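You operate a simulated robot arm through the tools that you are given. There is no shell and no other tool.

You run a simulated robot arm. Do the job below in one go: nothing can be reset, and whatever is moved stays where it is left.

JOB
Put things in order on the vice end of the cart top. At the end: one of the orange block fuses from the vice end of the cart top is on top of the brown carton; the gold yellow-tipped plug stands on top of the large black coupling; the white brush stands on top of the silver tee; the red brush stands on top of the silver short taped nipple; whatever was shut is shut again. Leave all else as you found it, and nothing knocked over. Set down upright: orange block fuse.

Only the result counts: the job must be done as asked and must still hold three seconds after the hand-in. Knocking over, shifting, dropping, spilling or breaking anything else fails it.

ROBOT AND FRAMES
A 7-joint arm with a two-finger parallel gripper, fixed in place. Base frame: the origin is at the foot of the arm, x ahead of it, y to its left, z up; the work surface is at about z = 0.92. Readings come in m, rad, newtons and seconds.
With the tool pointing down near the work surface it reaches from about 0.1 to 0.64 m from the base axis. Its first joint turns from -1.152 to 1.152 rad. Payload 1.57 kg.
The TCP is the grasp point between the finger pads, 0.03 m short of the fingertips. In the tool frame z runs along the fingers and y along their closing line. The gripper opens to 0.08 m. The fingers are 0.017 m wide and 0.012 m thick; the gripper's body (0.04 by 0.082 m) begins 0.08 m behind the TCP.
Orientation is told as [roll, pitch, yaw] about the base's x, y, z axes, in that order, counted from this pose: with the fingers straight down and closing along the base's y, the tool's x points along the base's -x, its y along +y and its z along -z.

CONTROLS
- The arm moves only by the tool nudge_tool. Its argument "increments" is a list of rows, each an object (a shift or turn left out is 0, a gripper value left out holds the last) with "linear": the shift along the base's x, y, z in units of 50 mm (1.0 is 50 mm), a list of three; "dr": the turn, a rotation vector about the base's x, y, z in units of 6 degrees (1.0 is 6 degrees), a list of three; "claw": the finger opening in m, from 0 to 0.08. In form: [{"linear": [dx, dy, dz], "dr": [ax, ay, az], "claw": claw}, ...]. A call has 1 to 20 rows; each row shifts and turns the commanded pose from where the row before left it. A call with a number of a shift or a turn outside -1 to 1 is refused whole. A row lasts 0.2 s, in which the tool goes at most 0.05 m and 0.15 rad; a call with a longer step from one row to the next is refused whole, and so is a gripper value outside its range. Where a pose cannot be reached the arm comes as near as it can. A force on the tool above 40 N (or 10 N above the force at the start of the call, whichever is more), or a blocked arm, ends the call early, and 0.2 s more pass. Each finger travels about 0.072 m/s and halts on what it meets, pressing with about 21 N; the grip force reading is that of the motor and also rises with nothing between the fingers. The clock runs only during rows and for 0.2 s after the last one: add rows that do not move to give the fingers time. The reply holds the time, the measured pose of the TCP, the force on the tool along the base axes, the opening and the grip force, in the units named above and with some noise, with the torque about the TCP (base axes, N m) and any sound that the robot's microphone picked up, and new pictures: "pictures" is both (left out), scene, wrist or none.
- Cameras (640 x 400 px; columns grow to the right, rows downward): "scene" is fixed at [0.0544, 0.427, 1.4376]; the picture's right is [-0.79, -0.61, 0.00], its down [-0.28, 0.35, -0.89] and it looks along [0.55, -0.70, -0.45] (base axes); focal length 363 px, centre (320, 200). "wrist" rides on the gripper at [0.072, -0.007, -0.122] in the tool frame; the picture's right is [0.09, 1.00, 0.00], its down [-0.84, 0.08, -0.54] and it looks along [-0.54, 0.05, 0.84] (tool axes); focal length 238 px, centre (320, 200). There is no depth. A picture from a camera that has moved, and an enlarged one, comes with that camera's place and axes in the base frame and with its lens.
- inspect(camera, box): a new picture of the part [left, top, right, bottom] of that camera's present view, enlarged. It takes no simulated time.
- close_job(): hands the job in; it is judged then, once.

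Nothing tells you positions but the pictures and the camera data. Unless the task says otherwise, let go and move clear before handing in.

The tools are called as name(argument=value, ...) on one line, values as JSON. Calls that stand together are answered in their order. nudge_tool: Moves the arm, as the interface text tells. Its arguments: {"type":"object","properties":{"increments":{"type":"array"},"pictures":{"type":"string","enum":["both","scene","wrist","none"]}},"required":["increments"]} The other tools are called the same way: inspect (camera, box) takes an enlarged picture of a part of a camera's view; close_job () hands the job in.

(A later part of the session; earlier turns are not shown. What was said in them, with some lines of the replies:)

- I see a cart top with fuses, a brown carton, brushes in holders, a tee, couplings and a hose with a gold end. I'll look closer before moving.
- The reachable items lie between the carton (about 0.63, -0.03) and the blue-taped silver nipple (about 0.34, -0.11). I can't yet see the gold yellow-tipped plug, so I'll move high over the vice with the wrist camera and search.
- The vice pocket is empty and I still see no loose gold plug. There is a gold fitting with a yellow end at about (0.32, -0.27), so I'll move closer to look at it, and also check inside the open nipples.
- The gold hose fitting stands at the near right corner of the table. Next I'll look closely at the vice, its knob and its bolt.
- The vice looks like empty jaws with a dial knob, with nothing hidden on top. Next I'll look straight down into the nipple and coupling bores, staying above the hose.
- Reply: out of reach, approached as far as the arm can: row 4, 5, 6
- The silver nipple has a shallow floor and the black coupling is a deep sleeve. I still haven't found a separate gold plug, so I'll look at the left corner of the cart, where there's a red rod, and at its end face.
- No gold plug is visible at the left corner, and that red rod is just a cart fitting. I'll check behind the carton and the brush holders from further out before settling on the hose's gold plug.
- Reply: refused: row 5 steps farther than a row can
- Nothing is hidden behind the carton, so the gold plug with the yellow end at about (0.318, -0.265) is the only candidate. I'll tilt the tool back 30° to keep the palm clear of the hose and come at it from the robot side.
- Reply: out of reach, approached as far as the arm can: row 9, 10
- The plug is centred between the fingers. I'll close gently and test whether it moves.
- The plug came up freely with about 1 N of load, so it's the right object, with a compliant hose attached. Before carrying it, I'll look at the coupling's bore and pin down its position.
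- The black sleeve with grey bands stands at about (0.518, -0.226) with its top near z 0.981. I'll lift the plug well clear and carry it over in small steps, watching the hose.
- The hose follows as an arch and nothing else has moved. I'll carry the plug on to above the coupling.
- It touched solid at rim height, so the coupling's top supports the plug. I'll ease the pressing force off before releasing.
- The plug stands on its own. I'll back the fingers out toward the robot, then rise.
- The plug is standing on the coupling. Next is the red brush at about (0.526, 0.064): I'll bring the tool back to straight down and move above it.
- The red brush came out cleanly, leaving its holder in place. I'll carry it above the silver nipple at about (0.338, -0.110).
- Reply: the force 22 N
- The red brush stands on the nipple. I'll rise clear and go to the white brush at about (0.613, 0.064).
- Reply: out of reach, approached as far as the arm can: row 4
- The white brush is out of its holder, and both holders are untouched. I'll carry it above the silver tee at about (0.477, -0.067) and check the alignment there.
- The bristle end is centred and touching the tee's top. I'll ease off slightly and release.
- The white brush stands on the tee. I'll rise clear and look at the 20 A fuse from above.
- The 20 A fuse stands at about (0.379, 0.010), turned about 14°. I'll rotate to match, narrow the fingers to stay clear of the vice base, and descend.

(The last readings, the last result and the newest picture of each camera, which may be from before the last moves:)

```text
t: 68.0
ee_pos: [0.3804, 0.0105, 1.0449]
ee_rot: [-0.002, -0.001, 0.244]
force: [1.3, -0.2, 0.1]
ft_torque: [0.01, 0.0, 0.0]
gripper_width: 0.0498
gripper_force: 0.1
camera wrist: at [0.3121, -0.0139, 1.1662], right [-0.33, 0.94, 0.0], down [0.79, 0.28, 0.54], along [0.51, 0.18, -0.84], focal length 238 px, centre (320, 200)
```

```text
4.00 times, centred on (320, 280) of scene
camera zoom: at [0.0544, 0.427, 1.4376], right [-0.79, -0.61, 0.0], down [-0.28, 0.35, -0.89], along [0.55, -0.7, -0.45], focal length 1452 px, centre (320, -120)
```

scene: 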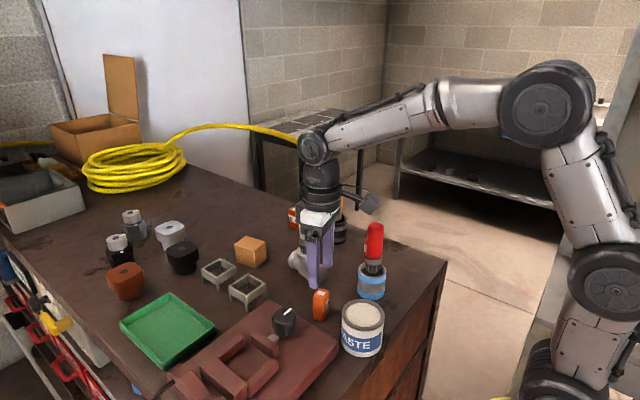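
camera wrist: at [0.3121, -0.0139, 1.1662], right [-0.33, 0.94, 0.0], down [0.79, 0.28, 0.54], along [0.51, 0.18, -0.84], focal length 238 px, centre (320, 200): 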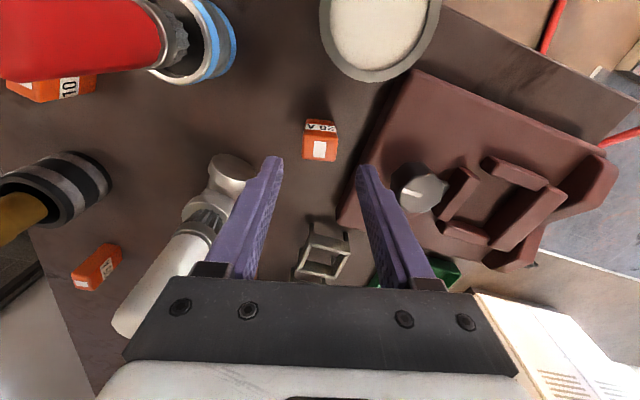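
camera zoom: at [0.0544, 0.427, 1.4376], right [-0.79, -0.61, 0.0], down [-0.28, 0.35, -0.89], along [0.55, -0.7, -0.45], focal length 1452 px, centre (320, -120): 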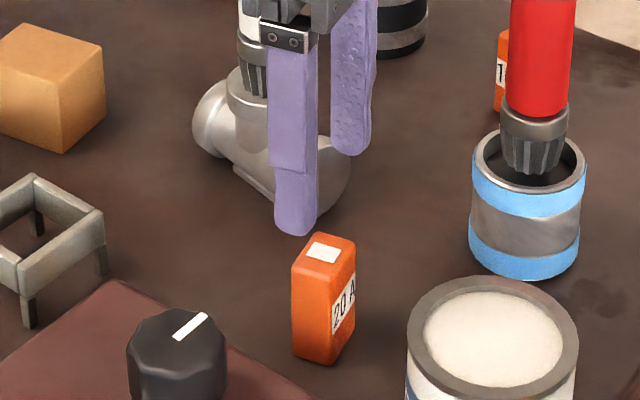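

nudge_tool(increments=[{"linear": [-0.02, 0, -0.5]}, {"linear": [0, 0, -0.6]}, {"linear": [0, 0, -0.4]}, {"linear": [0, 0, -0.15]}, {}], pictures="wrist")

inspect(camera="scene", box=[270, 230, 370, 330])

```text
t: 69.2
ee_pos: [0.3789, 0.0094, 0.9621]
ee_rot: [0.0, -0.001, 0.242]
force: [0.5, 0.3, 0.4]
ft_torque: [-0.01, 0.04, 0.03]
gripper_width: 0.0501
gripper_force: 0.0
camera wrist: at [0.3117, -0.0143, 1.0834], right [-0.33, 0.94, 0.0], down [0.79, 0.28, 0.54], along [0.51, 0.18, -0.84], focal length 238 px, centre (320, 200)
```

wrist: 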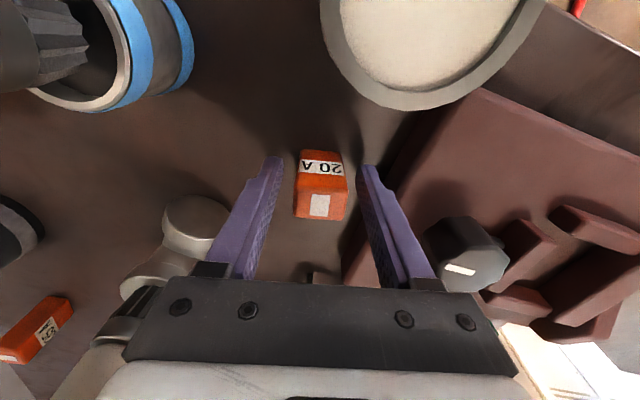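

```text
4.00 times, centred on (320, 280) of scene
camera zoom: at [0.0544, 0.427, 1.4376], right [-0.79, -0.61, 0.0], down [-0.28, 0.35, -0.89], along [0.55, -0.7, -0.45], focal length 1452 px, centre (320, -120)
```

zoom: 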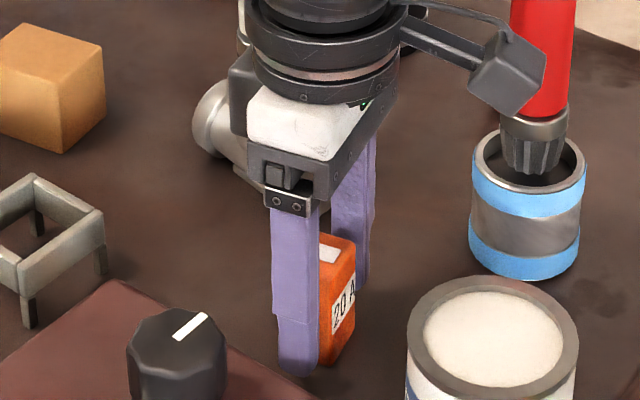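

nudge_tool(increments=[{"claw": 0.038}, {"claw": 0.028}, {"claw": 0.02}, {}, {}], pictures="none")

nudge_tool(increments=[{"linear": [0, 0, 0.1]}, {"linear": [0, 0, 0.4]}, {"linear": [0, 0, 0.7]}, {"linear": [0, 0, 0.8]}, {}], pictures="both")

inspect(camera="wrist", box=[240, 80, 420, 280])

inspect(camera="scene", box=[220, 200, 370, 330])

```text
t: 70.4
ee_pos: [0.3795, 0.0087, 0.9623]
ee_rot: [0.001, 0.002, 0.246]
force: [0.5, -0.1, 0.2]
ft_torque: [0.01, 0.01, -0.02]
gripper_width: 0.0292
gripper_force: 21.4
```

```text
t: 71.6
ee_pos: [0.3801, 0.0096, 1.0625]
ee_rot: [0.001, 0.001, 0.243]
force: [-0.3, -0.7, 0.4]
ft_torque: [0.02, 0.0, -0.03]
gripper_width: 0.0201
gripper_force: 0.1
camera wrist: at [0.3123, -0.0146, 1.1842], right [-0.33, 0.94, 0.0], down [0.79, 0.28, 0.54], along [0.51, 0.18, -0.84], focal length 238 px, centre (320, 200)
```

scene: 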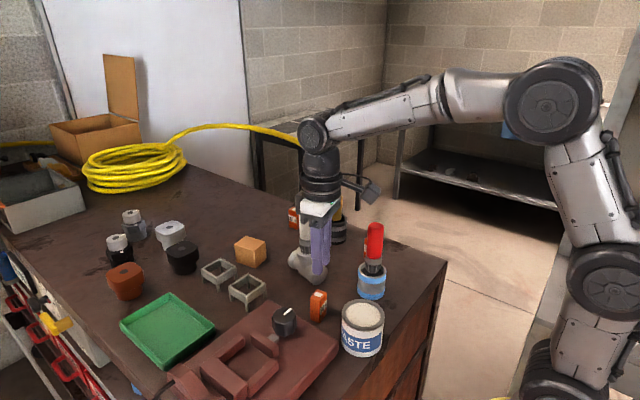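
wrist: 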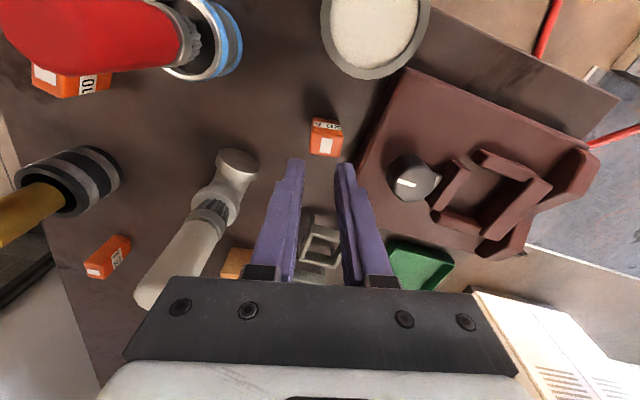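

```text
2.00 times, centred on (330, 180) of wrist
camera zoom: at [0.3123, -0.0146, 1.1842], right [-0.33, 0.94, 0.0], down [0.79, 0.28, 0.54], along [0.51, 0.18, -0.84], focal length 477 px, centre (300, 240)
```

zoom: 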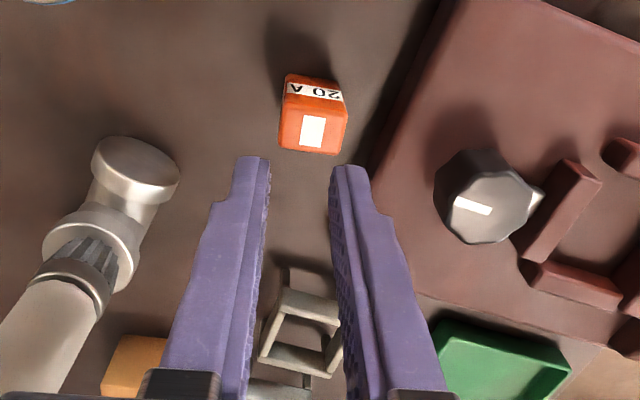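

```text
3.08 times, centred on (295, 265) of scene
camera zoom: at [0.0544, 0.427, 1.4376], right [-0.79, -0.61, 0.0], down [-0.28, 0.35, -0.89], along [0.55, -0.7, -0.45], focal length 1117 px, centre (397, 0)
```

zoom: 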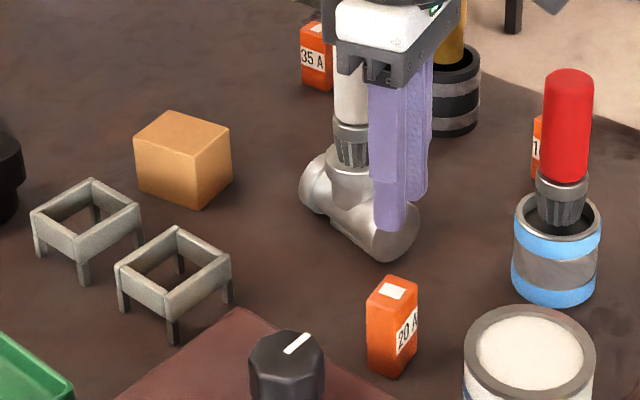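

The fuse slipped from the fingers but it's still standing upright, shifted about 5 mm. I'll open, realign to its current pose of about (0.380, 0.0155) at 10.7° yaw, and grip it lower and slower.

nudge_tool(increments=[{"dr": [0, 0, -0.53], "linear": [0, 0.1, 0], "claw": 0.05}, {}, {}], pictures="wrist")

inspect(camera="wrist", box=[270, 90, 370, 190])

inspect(camera="scene", box=[290, 270, 350, 330])

```text
t: 72.4
ee_pos: [0.3799, 0.0145, 1.0629]
ee_rot: [-0.001, -0.002, 0.19]
force: [-0.2, 0.4, 0.2]
ft_torque: [0.02, 0.01, -0.01]
gripper_width: 0.0499
gripper_force: 0.1
camera wrist: at [0.3109, -0.0054, 1.1837], right [-0.28, 0.96, 0.0], down [0.81, 0.23, 0.54], along [0.52, 0.15, -0.84], focal length 238 px, centre (320, 200)
```

wrist: 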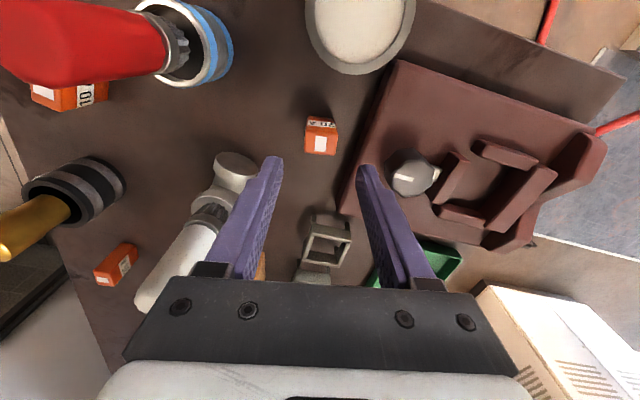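

```text
4.00 times, centred on (320, 140) of wrist
camera zoom: at [0.3109, -0.0054, 1.1837], right [-0.28, 0.96, 0.0], down [0.81, 0.23, 0.54], along [0.52, 0.15, -0.84], focal length 953 px, centre (320, 440)
```

zoom: 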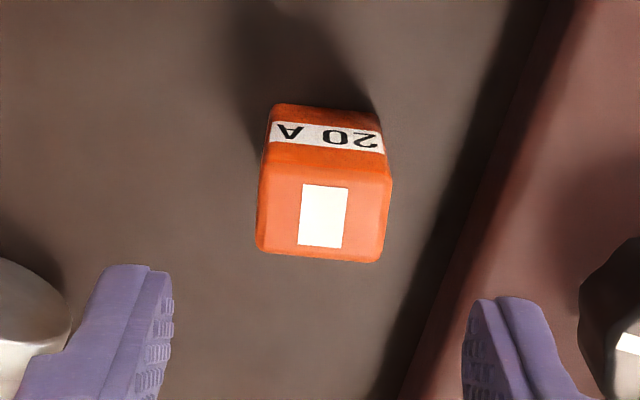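

```text
6.67 times, centred on (320, 300) of scene
camera zoom: at [0.0544, 0.427, 1.4376], right [-0.79, -0.61, 0.0], down [-0.28, 0.35, -0.89], along [0.55, -0.7, -0.45], focal length 2420 px, centre (320, -467)
```

zoom: 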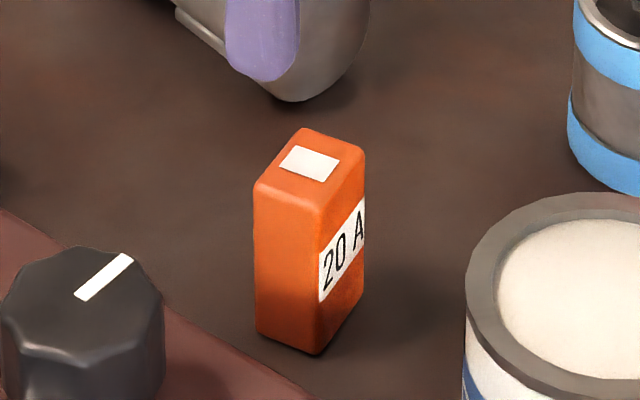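

nudge_tool(increments=[{"dr": [0, 0, -0.25], "linear": [0.02, 0.02, -0.6], "claw": 0.046}, {"linear": [0, 0, -0.8]}, {"linear": [0, 0, -0.5]}, {"linear": [0, 0, -0.2]}, {"linear": [0, 0, -0.08]}, {}], pictures="wrist")

inspect(camera="wrist", box=[250, 130, 390, 250])

inspect(camera="scene", box=[280, 240, 360, 330])

```text
t: 73.8
ee_pos: [0.38, 0.0155, 0.9532]
ee_rot: [0.0, 0.001, 0.163]
force: [0.7, -0.8, 0.6]
ft_torque: [-0.02, -0.02, 0.0]
gripper_width: 0.0461
gripper_force: 0.1
camera wrist: at [0.3111, -0.0026, 1.0748], right [-0.25, 0.97, 0.0], down [0.81, 0.21, 0.54], along [0.52, 0.14, -0.84], focal length 238 px, centre (320, 200)
```

wrist: 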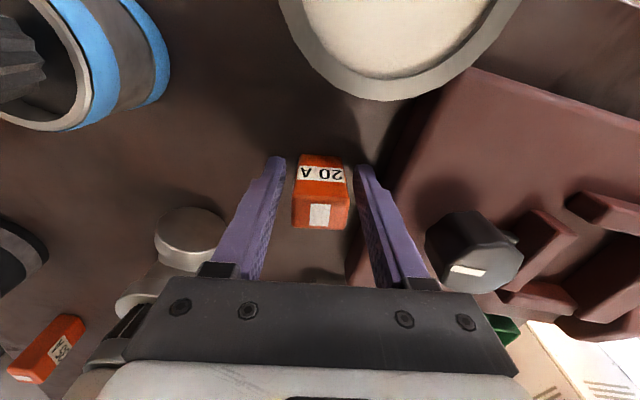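

```text
3.33 times, centred on (320, 190) of wrist
camera zoom: at [0.3111, -0.0026, 1.0748], right [-0.25, 0.97, 0.0], down [0.81, 0.21, 0.54], along [0.52, 0.14, -0.84], focal length 794 px, centre (320, 233)
```

zoom: 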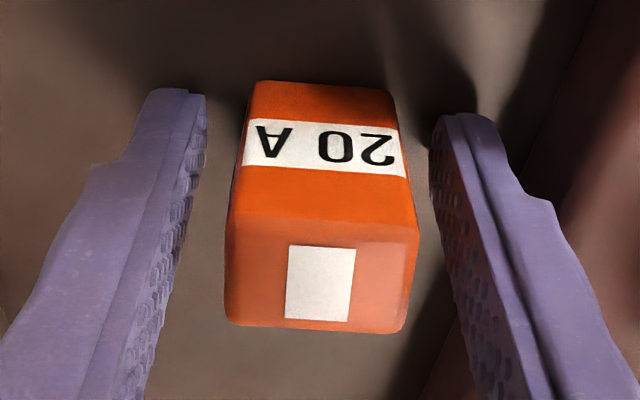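

```text
4.44 times, centred on (320, 285) of scene
camera zoom: at [0.0544, 0.427, 1.4376], right [-0.79, -0.61, 0.0], down [-0.28, 0.35, -0.89], along [0.55, -0.7, -0.45], focal length 1614 px, centre (320, -178)
```

zoom: 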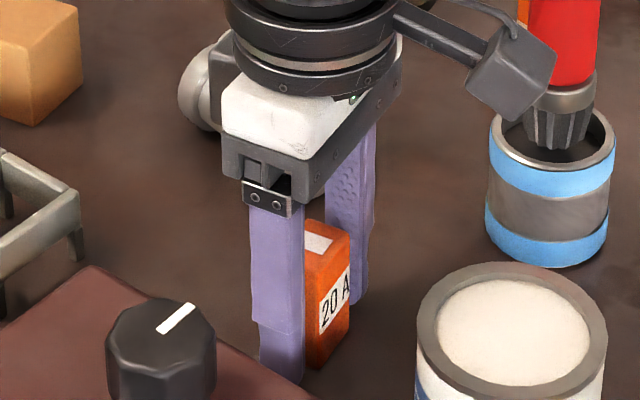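

nudge_tool(increments=[{"linear": [0.04, 0.02, 0]}, {"claw": 0.036}, {"claw": 0.028}, {"claw": 0.015}, {"claw": 0.0}, {}, {}], pictures="wrist")

nudge_tool(increments=[{"linear": [0, 0, 0.04]}, {"linear": [0, 0, 0.04]}, {"linear": [0, 0, 0.04]}, {}], pictures="wrist")

inspect(camera="scene", box=[280, 240, 360, 330])

```text
t: 75.4
ee_pos: [0.3821, 0.0186, 0.9534]
ee_rot: [0.001, 0.0, 0.163]
force: [-0.1, 0.8, 0.4]
ft_torque: [-0.02, -0.01, -0.01]
gripper_width: 0.0291
gripper_force: 21.1
camera wrist: at [0.3132, -0.0014, 1.0748], right [-0.25, 0.97, 0.0], down [0.81, 0.21, 0.54], along [0.52, 0.14, -0.84], focal length 238 px, centre (320, 200)
```

wrist: 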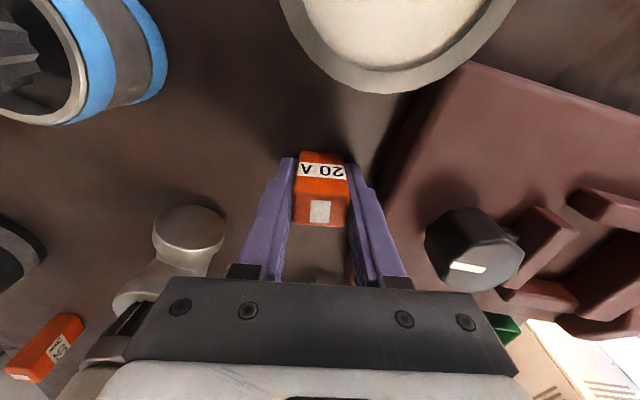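

```text
t: 76.4
ee_pos: [0.3832, 0.017, 0.9608]
ee_rot: [0.001, -0.001, 0.163]
force: [0.2, 0.3, -1.0]
ft_torque: [-0.01, 0.03, 0.0]
gripper_width: 0.029
gripper_force: 21.0
camera wrist: at [0.3131, -0.0015, 1.0809], right [-0.25, 0.97, 0.0], down [0.81, 0.21, 0.54], along [0.52, 0.14, -0.84], focal length 238 px, centre (320, 200)
```

wrist: 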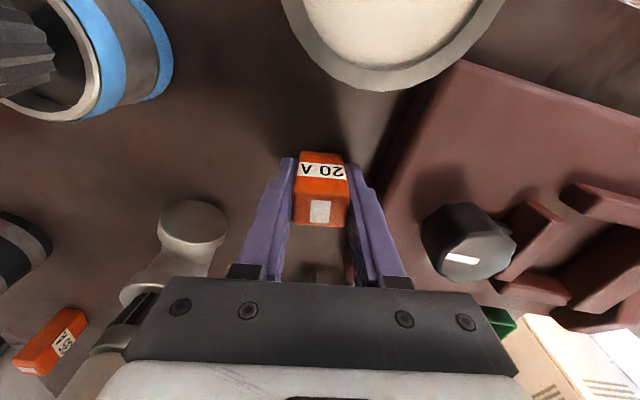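

```text
4.44 times, centred on (320, 285) of scene
camera zoom: at [0.0545, 0.427, 1.4376], right [-0.79, -0.61, 0.0], down [-0.28, 0.35, -0.89], along [0.55, -0.7, -0.45], focal length 1614 px, centre (320, -178)
```

zoom: 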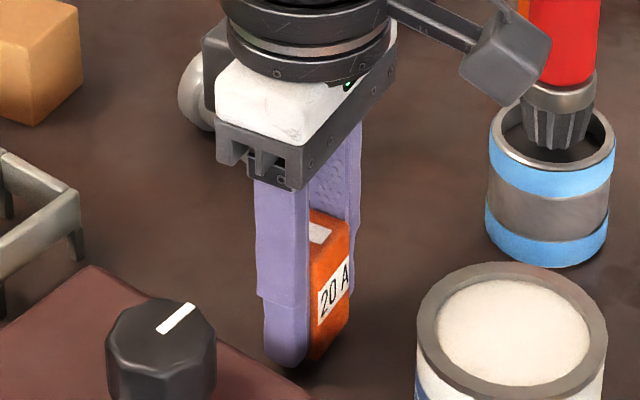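

It's holding this time. I'll keep lifting slowly.

nudge_tool(increments=[{"linear": [0, 0, 0.08]}, {"linear": [0, 0, 0.12]}, {"linear": [0, 0, 0.16]}, {"linear": [0, 0, 0.16]}, {}], pictures="wrist")

nudge_tool(increments=[{"linear": [0, 0, 0.2]}, {"linear": [0, 0, 0.25]}, {"linear": [0, 0, 0.25]}, {"linear": [0, 0, 0.25]}, {"linear": [0, 0, 0.2]}, {}], pictures="both")

```text
t: 77.6
ee_pos: [0.3827, 0.0175, 0.9864]
ee_rot: [-0.002, 0.001, 0.163]
force: [-0.2, -0.2, -1.2]
ft_torque: [-0.01, 0.01, 0.0]
gripper_width: 0.0291
gripper_force: 21.2
camera wrist: at [0.3133, -0.0014, 1.1074], right [-0.25, 0.97, 0.0], down [0.81, 0.21, 0.54], along [0.53, 0.14, -0.84], focal length 238 px, centre (320, 200)
```

wrist: 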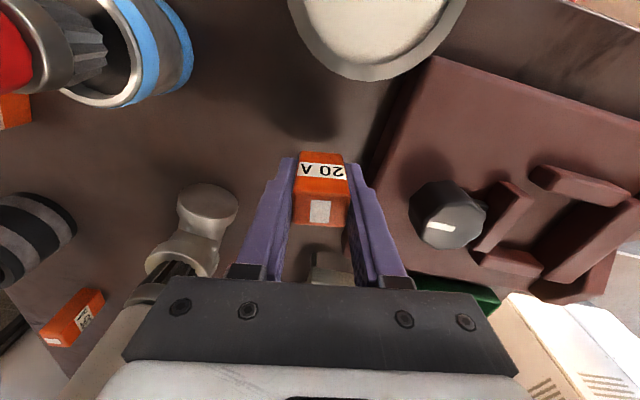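

```text
t: 79.0
ee_pos: [0.3821, 0.0169, 1.0429]
ee_rot: [0.0, -0.001, 0.164]
force: [-0.3, -0.5, -0.9]
ft_torque: [-0.01, -0.03, -0.02]
gripper_width: 0.0293
gripper_force: 21.0
camera wrist: at [0.3132, -0.0011, 1.1647], right [-0.25, 0.97, 0.0], down [0.81, 0.21, 0.54], along [0.52, 0.14, -0.84], focal length 238 px, centre (320, 200)
```

scene: 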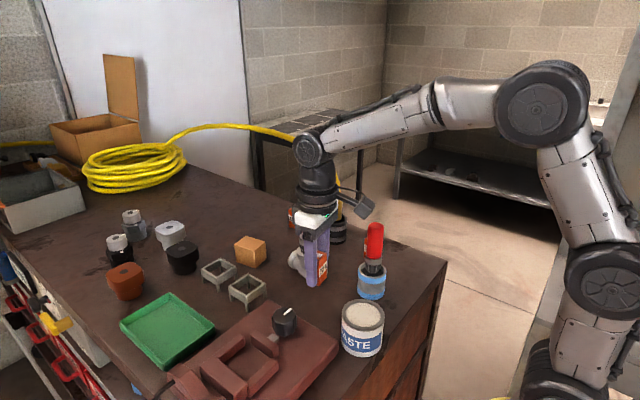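
wrist: 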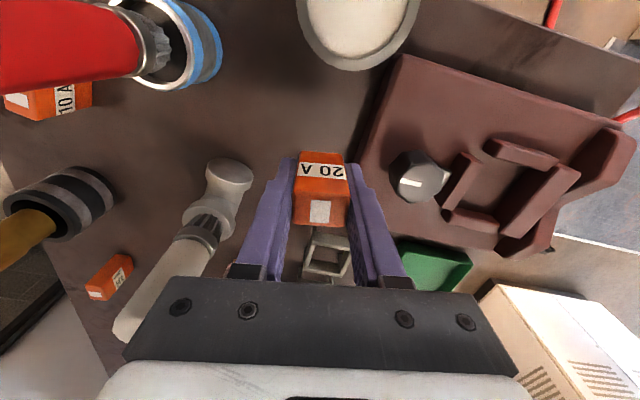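

The fuse is held firmly. I'll carry it at safe height past the white brush and get a fresh view of the carton.

nudge_tool(increments=[{"linear": [0.2, 0.1, 0.1]}, {"linear": [0.4, 0.1, 0.1]}, {"linear": [0.5, 0.1, 0]}, {"linear": [0.5, 0.1, 0]}, {"linear": [0.5, 0.05, 0]}, {"linear": [0.5, 0.05, 0]}, {"linear": [0.5, 0, 0]}, {}, {}], pictures="both")

inspect(camera="wrist", box=[150, 80, 350, 260])

inspect(camera="scene", box=[200, 190, 320, 300])

```text
t: 81.0
ee_pos: [0.5373, 0.042, 1.0538]
ee_rot: [0.0, -0.001, 0.163]
force: [0.0, -0.3, -0.7]
ft_torque: [0.02, 0.0, 0.01]
gripper_width: 0.029
gripper_force: 21.5
camera wrist: at [0.4678, 0.023, 1.1745], right [-0.25, 0.97, 0.0], down [0.81, 0.21, 0.54], along [0.52, 0.14, -0.84], focal length 238 px, centre (320, 200)
```

scene: 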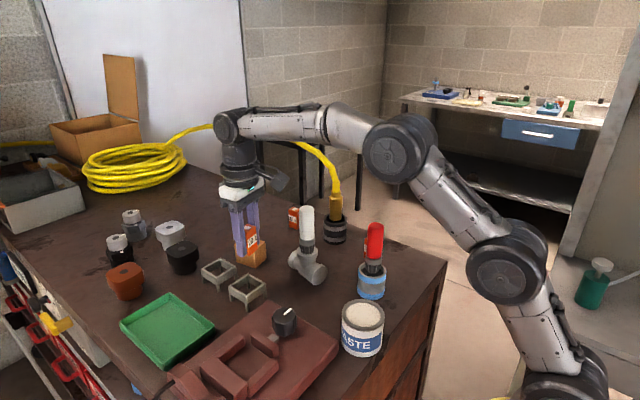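
wrist: 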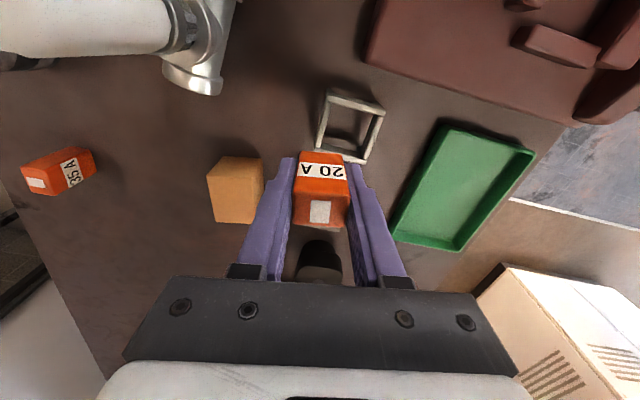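

```text
2.22 times, centred on (250, 170) of wrist
camera zoom: at [0.4678, 0.023, 1.1745], right [-0.25, 0.97, 0.0], down [0.81, 0.21, 0.54], along [0.52, 0.14, -0.84], focal length 530 px, centre (476, 267)
```

zoom: 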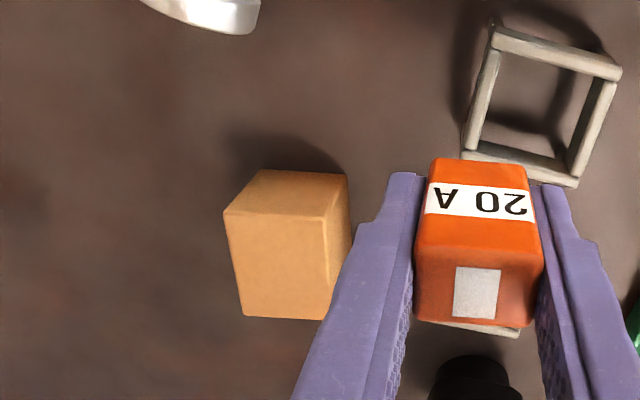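

```text
3.64 times, centred on (260, 245) of scene
camera zoom: at [0.0545, 0.427, 1.4376], right [-0.79, -0.61, 0.0], down [-0.28, 0.35, -0.89], along [0.55, -0.7, -0.45], focal length 1320 px, centre (538, 36)
```

zoom: 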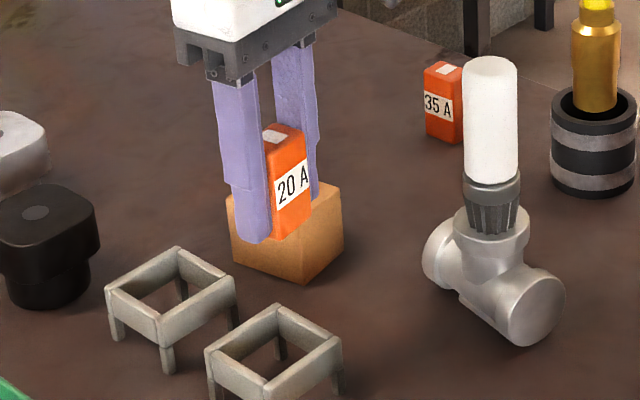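

The carton top is at about (0.620, -0.0315) with z near 0.967. I'll move above it at low height to stay in reach.

nudge_tool(increments=[{"linear": [0.3, -0.3, -0.1]}, {"linear": [0.3, -0.4, -0.15]}, {"linear": [0.3, -0.4, -0.15]}, {"linear": [0.2, -0.36, -0.1]}, {"linear": [0.3, 0, -0.1]}, {"linear": [0.3, 0, 0]}, {}, {}], pictures="both")

inspect(camera="wrist", box=[220, 100, 420, 280])

inspect(camera="scene", box=[200, 190, 320, 300])

```text
t: 82.8
ee_pos: [0.6214, -0.0327, 1.0225]
ee_rot: [-0.001, 0.0, 0.162]
force: [0.3, 0.1, -0.4]
ft_torque: [-0.04, -0.02, -0.01]
gripper_width: 0.0291
gripper_force: 21.2
camera wrist: at [0.5532, -0.0499, 1.1441], right [-0.25, 0.97, 0.0], down [0.81, 0.21, 0.54], along [0.52, 0.14, -0.84], focal length 238 px, centre (320, 200)
```

scene: 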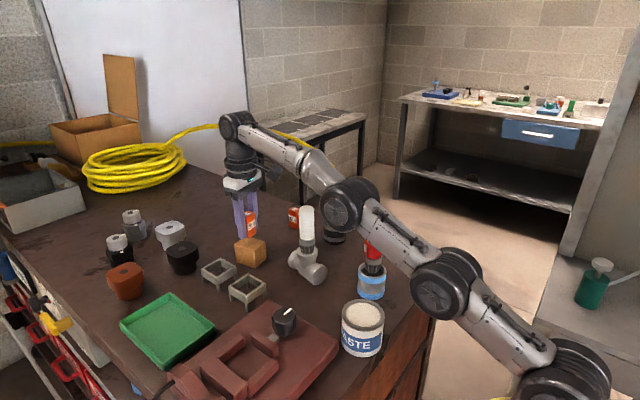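
wrist: 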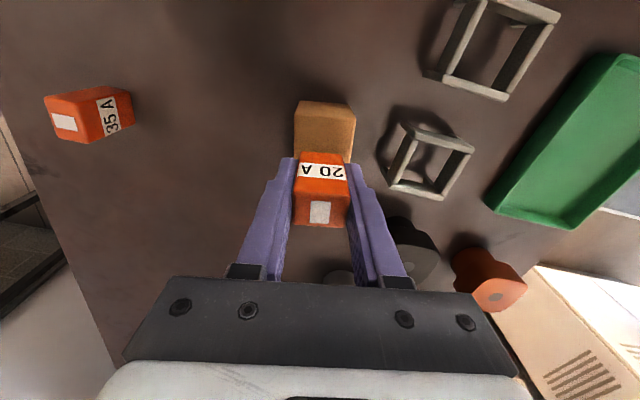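

```text
2.22 times, centred on (320, 190) of wrist
camera zoom: at [0.5532, -0.0499, 1.1441], right [-0.25, 0.97, 0.0], down [0.81, 0.21, 0.54], along [0.52, 0.14, -0.84], focal length 530 px, centre (320, 222)
```

zoom: 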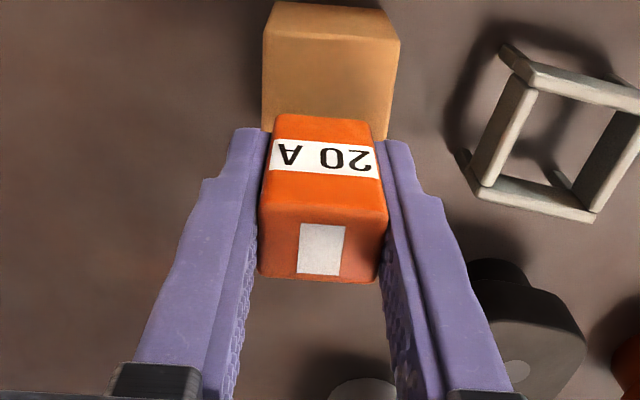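

```text
3.64 times, centred on (260, 245) of scene
camera zoom: at [0.0545, 0.427, 1.4376], right [-0.79, -0.61, 0.0], down [-0.28, 0.35, -0.89], along [0.55, -0.7, -0.45], focal length 1320 px, centre (538, 36)
```

zoom: 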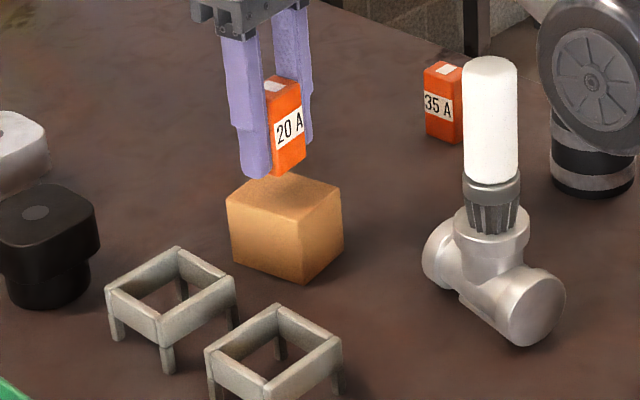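

nudge_tool(increments=[{"linear": [-0.06, 0, -0.15]}, {"linear": [0, 0, -0.15]}, {"linear": [0, 0, -0.06]}, {}, {}], pictures="none")

inspect(camera="scene", box=[215, 210, 285, 280])

```text
t: 84.0
ee_pos: [0.6199, -0.0311, 1.0041]
ee_rot: [-0.001, 0.0, 0.162]
force: [-0.2, 0.5, -0.3]
ft_torque: [-0.01, -0.01, -0.01]
gripper_width: 0.0295
gripper_force: 20.9
```

```text
5.71 times, centred on (250, 245) of scene
camera zoom: at [0.0545, 0.427, 1.4376], right [-0.79, -0.61, 0.0], down [-0.28, 0.35, -0.89], along [0.55, -0.7, -0.45], focal length 2075 px, centre (720, -57)
```

zoom: 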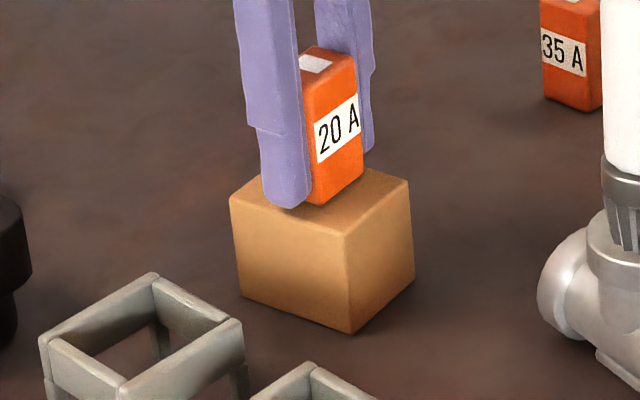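

nudge_tool(increments=[{"linear": [0, 0, -0.03]}, {}, {}], pictures="none")

nudge_tool(increments=[{"linear": [0, 0, -0.03]}, {}, {}], pictures="none")

```text
t: 84.8
ee_pos: [0.6182, -0.0313, 1.0041]
ee_rot: [0.0, 0.0, 0.161]
force: [0.6, 0.3, -0.5]
ft_torque: [0.01, 0.01, -0.01]
gripper_width: 0.0292
gripper_force: 21.2
```

```text
t: 85.6
ee_pos: [0.619, -0.031, 1.0023]
ee_rot: [0.0, -0.005, 0.161]
force: [0.1, 0.8, 7.0]
ft_torque: [0.01, 0.0, -0.01]
gripper_width: 0.0295
gripper_force: 21.2
```

The fuse is resting on the carton. I'll ease off and release.

nudge_tool(increments=[{"linear": [0, 0, 0.02]}, {}, {}], pictures="none")

nudge_tool(increments=[{"claw": 0.032}, {"claw": 0.038}, {"claw": 0.05}, {"claw": 0.06}, {}], pictures="wrist")

inspect(camera="scene", box=[215, 200, 285, 280])

```text
t: 86.4
ee_pos: [0.619, -0.0311, 1.0027]
ee_rot: [0.0, -0.002, 0.161]
force: [1.9, 1.3, 4.9]
ft_torque: [-0.04, -0.07, 0.01]
gripper_width: 0.0291
gripper_force: 21.0
```

```text
t: 87.6
ee_pos: [0.618, -0.0307, 1.0031]
ee_rot: [-0.002, 0.001, 0.162]
force: [0.1, 0.0, 0.6]
ft_torque: [-0.04, -0.02, 0.02]
gripper_width: 0.06
gripper_force: 0.1
camera wrist: at [0.5502, -0.0496, 1.1244], right [-0.25, 0.97, 0.0], down [0.81, 0.21, 0.54], along [0.52, 0.14, -0.84], focal length 238 px, centre (320, 200)
```

wrist: 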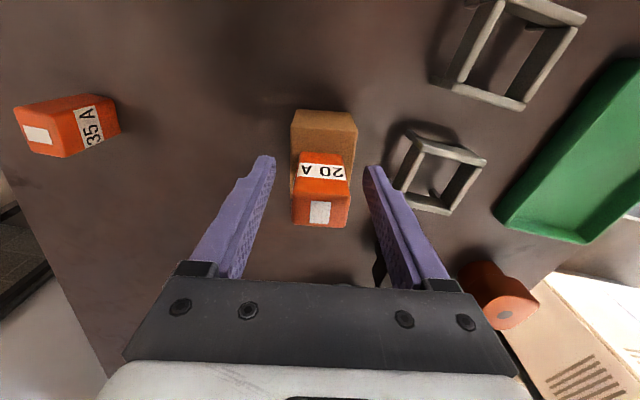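

```text
5.00 times, centred on (250, 240) of scene
camera zoom: at [0.0544, 0.427, 1.4376], right [-0.79, -0.61, 0.0], down [-0.28, 0.35, -0.89], along [0.55, -0.7, -0.45], focal length 1815 px, centre (670, 0)
```

zoom: 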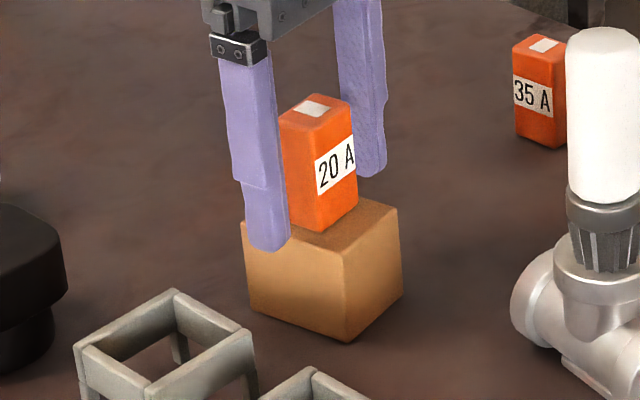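

The fuse stands upright on the carton. I'll rise and back away with the fingers clear of it.

nudge_tool(increments=[{"linear": [-0.05, -0.01, 0.3], "claw": 0.07}, {"linear": [-0.15, -0.02, 0.5]}, {"linear": [-0.25, -0.04, 0.5]}, {"linear": [-0.4, 0.1, 0.6]}, {"linear": [-0.6, 0.4, 0.4]}, {"linear": [-0.7, 0.5, 0.3]}, {"linear": [-0.7, 0.5, 0.2]}, {"linear": [-0.7, 0.5, 0]}, {}], pictures="both")

inspect(camera="scene", box=[190, 180, 430, 330])

inspect(camera="wrist", box=[0, 0, 640, 300])

```text
t: 89.6
ee_pos: [0.4417, 0.065, 1.1437]
ee_rot: [0.0, 0.0, 0.164]
force: [0.0, 0.2, -0.4]
ft_torque: [-0.04, -0.02, -0.03]
gripper_width: 0.0701
gripper_force: 0.1
camera wrist: at [0.373, 0.0463, 1.2641], right [-0.25, 0.97, 0.0], down [0.81, 0.21, 0.54], along [0.52, 0.14, -0.84], focal length 238 px, centre (320, 200)
```

scene: 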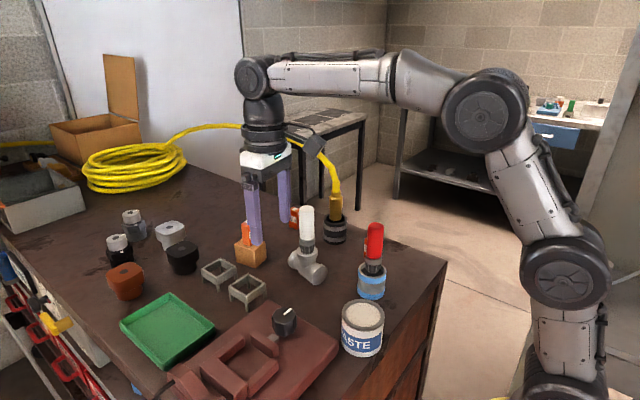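
wrist: 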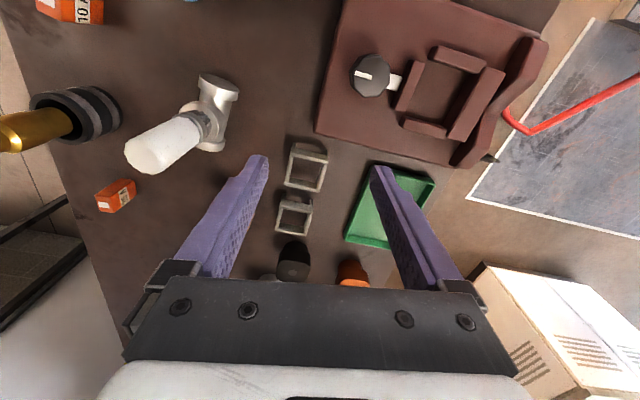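

```text
2.67 times, centred on (310, 255) of scene
camera zoom: at [0.0544, 0.427, 1.4376], right [-0.79, -0.61, 0.0], down [-0.28, 0.35, -0.89], along [0.55, -0.7, -0.45], focal length 968 px, centre (347, 53)
```

zoom: 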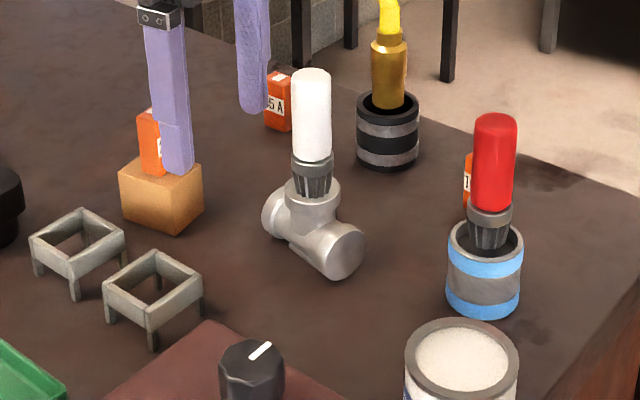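

```text
1.00 times, centred on (320, 150) of wrist (not enlarged: the box is as wide or as high as the picture)
camera zoom: at [0.373, 0.0463, 1.2641], right [-0.25, 0.97, 0.0], down [0.81, 0.21, 0.54], along [0.52, 0.14, -0.84], focal length 238 px, centre (320, 250)
```

zoom: 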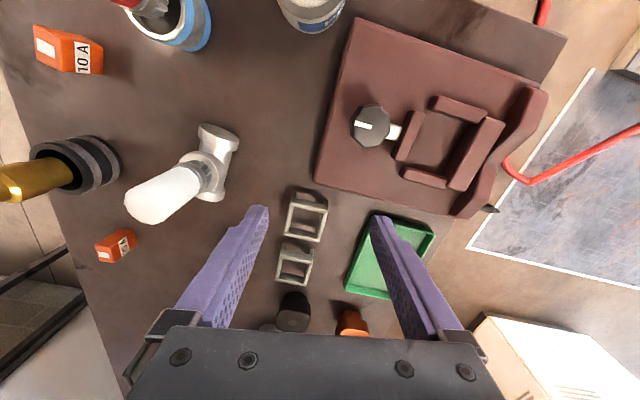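

All four items are in place. I'll move the arm further clear and do a last check before handing in.

nudge_tool(increments=[{"linear": [-0.6, 0.5, 0.5]}, {"linear": [-0.6, 0.5, 0.5]}, {"linear": [-0.6, 0.3, 0.3]}, {}, {}, {}, {}], pictures="both")

inspect(camera="scene", box=[190, 180, 430, 330])

inspect(camera="scene", box=[50, 110, 370, 310])

```text
t: 91.2
ee_pos: [0.3514, 0.1294, 1.208]
ee_rot: [0.0, 0.0, 0.163]
force: [0.1, 0.1, 0.3]
ft_torque: [0.04, 0.01, -0.02]
gripper_width: 0.0699
gripper_force: 0.1
camera wrist: at [0.2819, 0.1118, 1.3293], right [-0.25, 0.97, 0.0], down [0.81, 0.21, 0.54], along [0.52, 0.14, -0.84], focal length 238 px, centre (320, 200)
```

scene: 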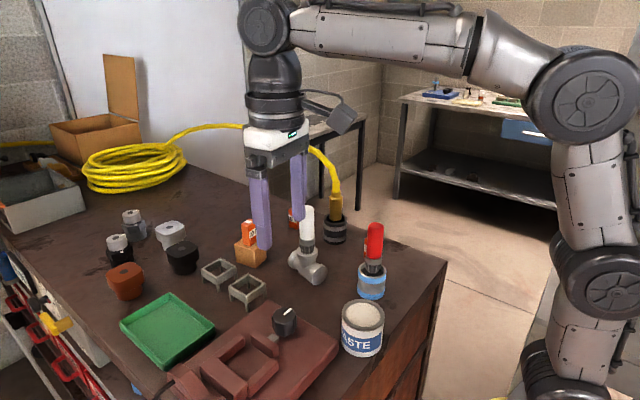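
wrist: 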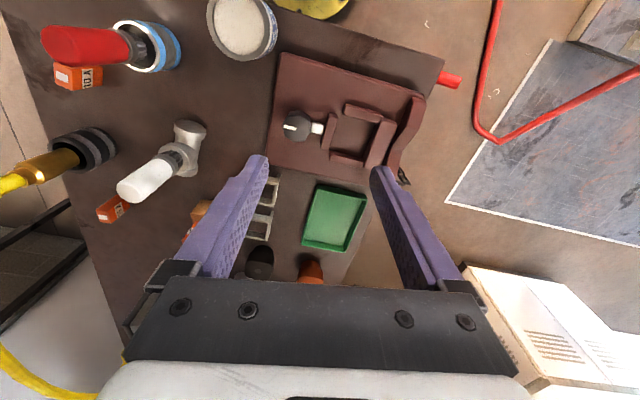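

```text
2.67 times, centred on (310, 255) of scene
camera zoom: at [0.0544, 0.427, 1.4376], right [-0.79, -0.61, 0.0], down [-0.28, 0.35, -0.89], along [0.55, -0.7, -0.45], focal length 968 px, centre (347, 53)
```

zoom: 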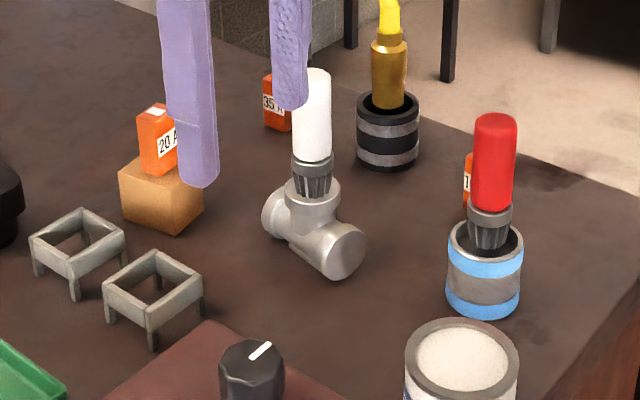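

```text
2.00 times, centred on (210, 210) of scene
camera zoom: at [0.0544, 0.427, 1.4376], right [-0.79, -0.61, 0.0], down [-0.28, 0.35, -0.89], along [0.55, -0.7, -0.45], focal length 726 px, centre (540, 180)
```

zoom: 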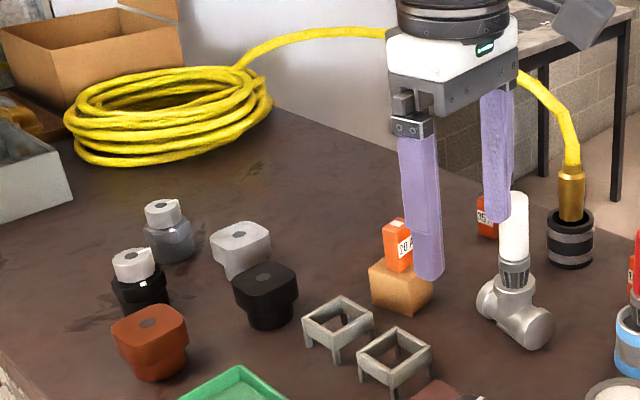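

The 20 A fuse is upright on the carton, the plug is on the black coupling, the white brush is on the tee and the red brush is on the silver taped nipple. Nothing was knocked over and nothing was opened, so I'm handing in.

close_job()

```text
The job is handed in.
```

I've handed in the job with all four items placed. In the last pictures everything was standing and nothing had been knocked over.

- **Fuse:** the 20 A orange block fuse is upright on the brown carton. It slipped from the gripper on the first lift but stayed standing, and the second lift held.
- **Gold plug:** it stands on the black banded sleeve. I took that to be the large black coupling, as the only other black candidate was out of reach. No loose gold plug was visible, so I used the gold fitting on the end of the yellow hose. The hose is still attached, so it now arches to the plug's new spot.
- **White brush:** it stands on the silver tee.
- **Red brush:** it stands on the silver nipple with blue tape.

I didn't open anything, so nothing needed shutting. The two empty brush holders are where they were.
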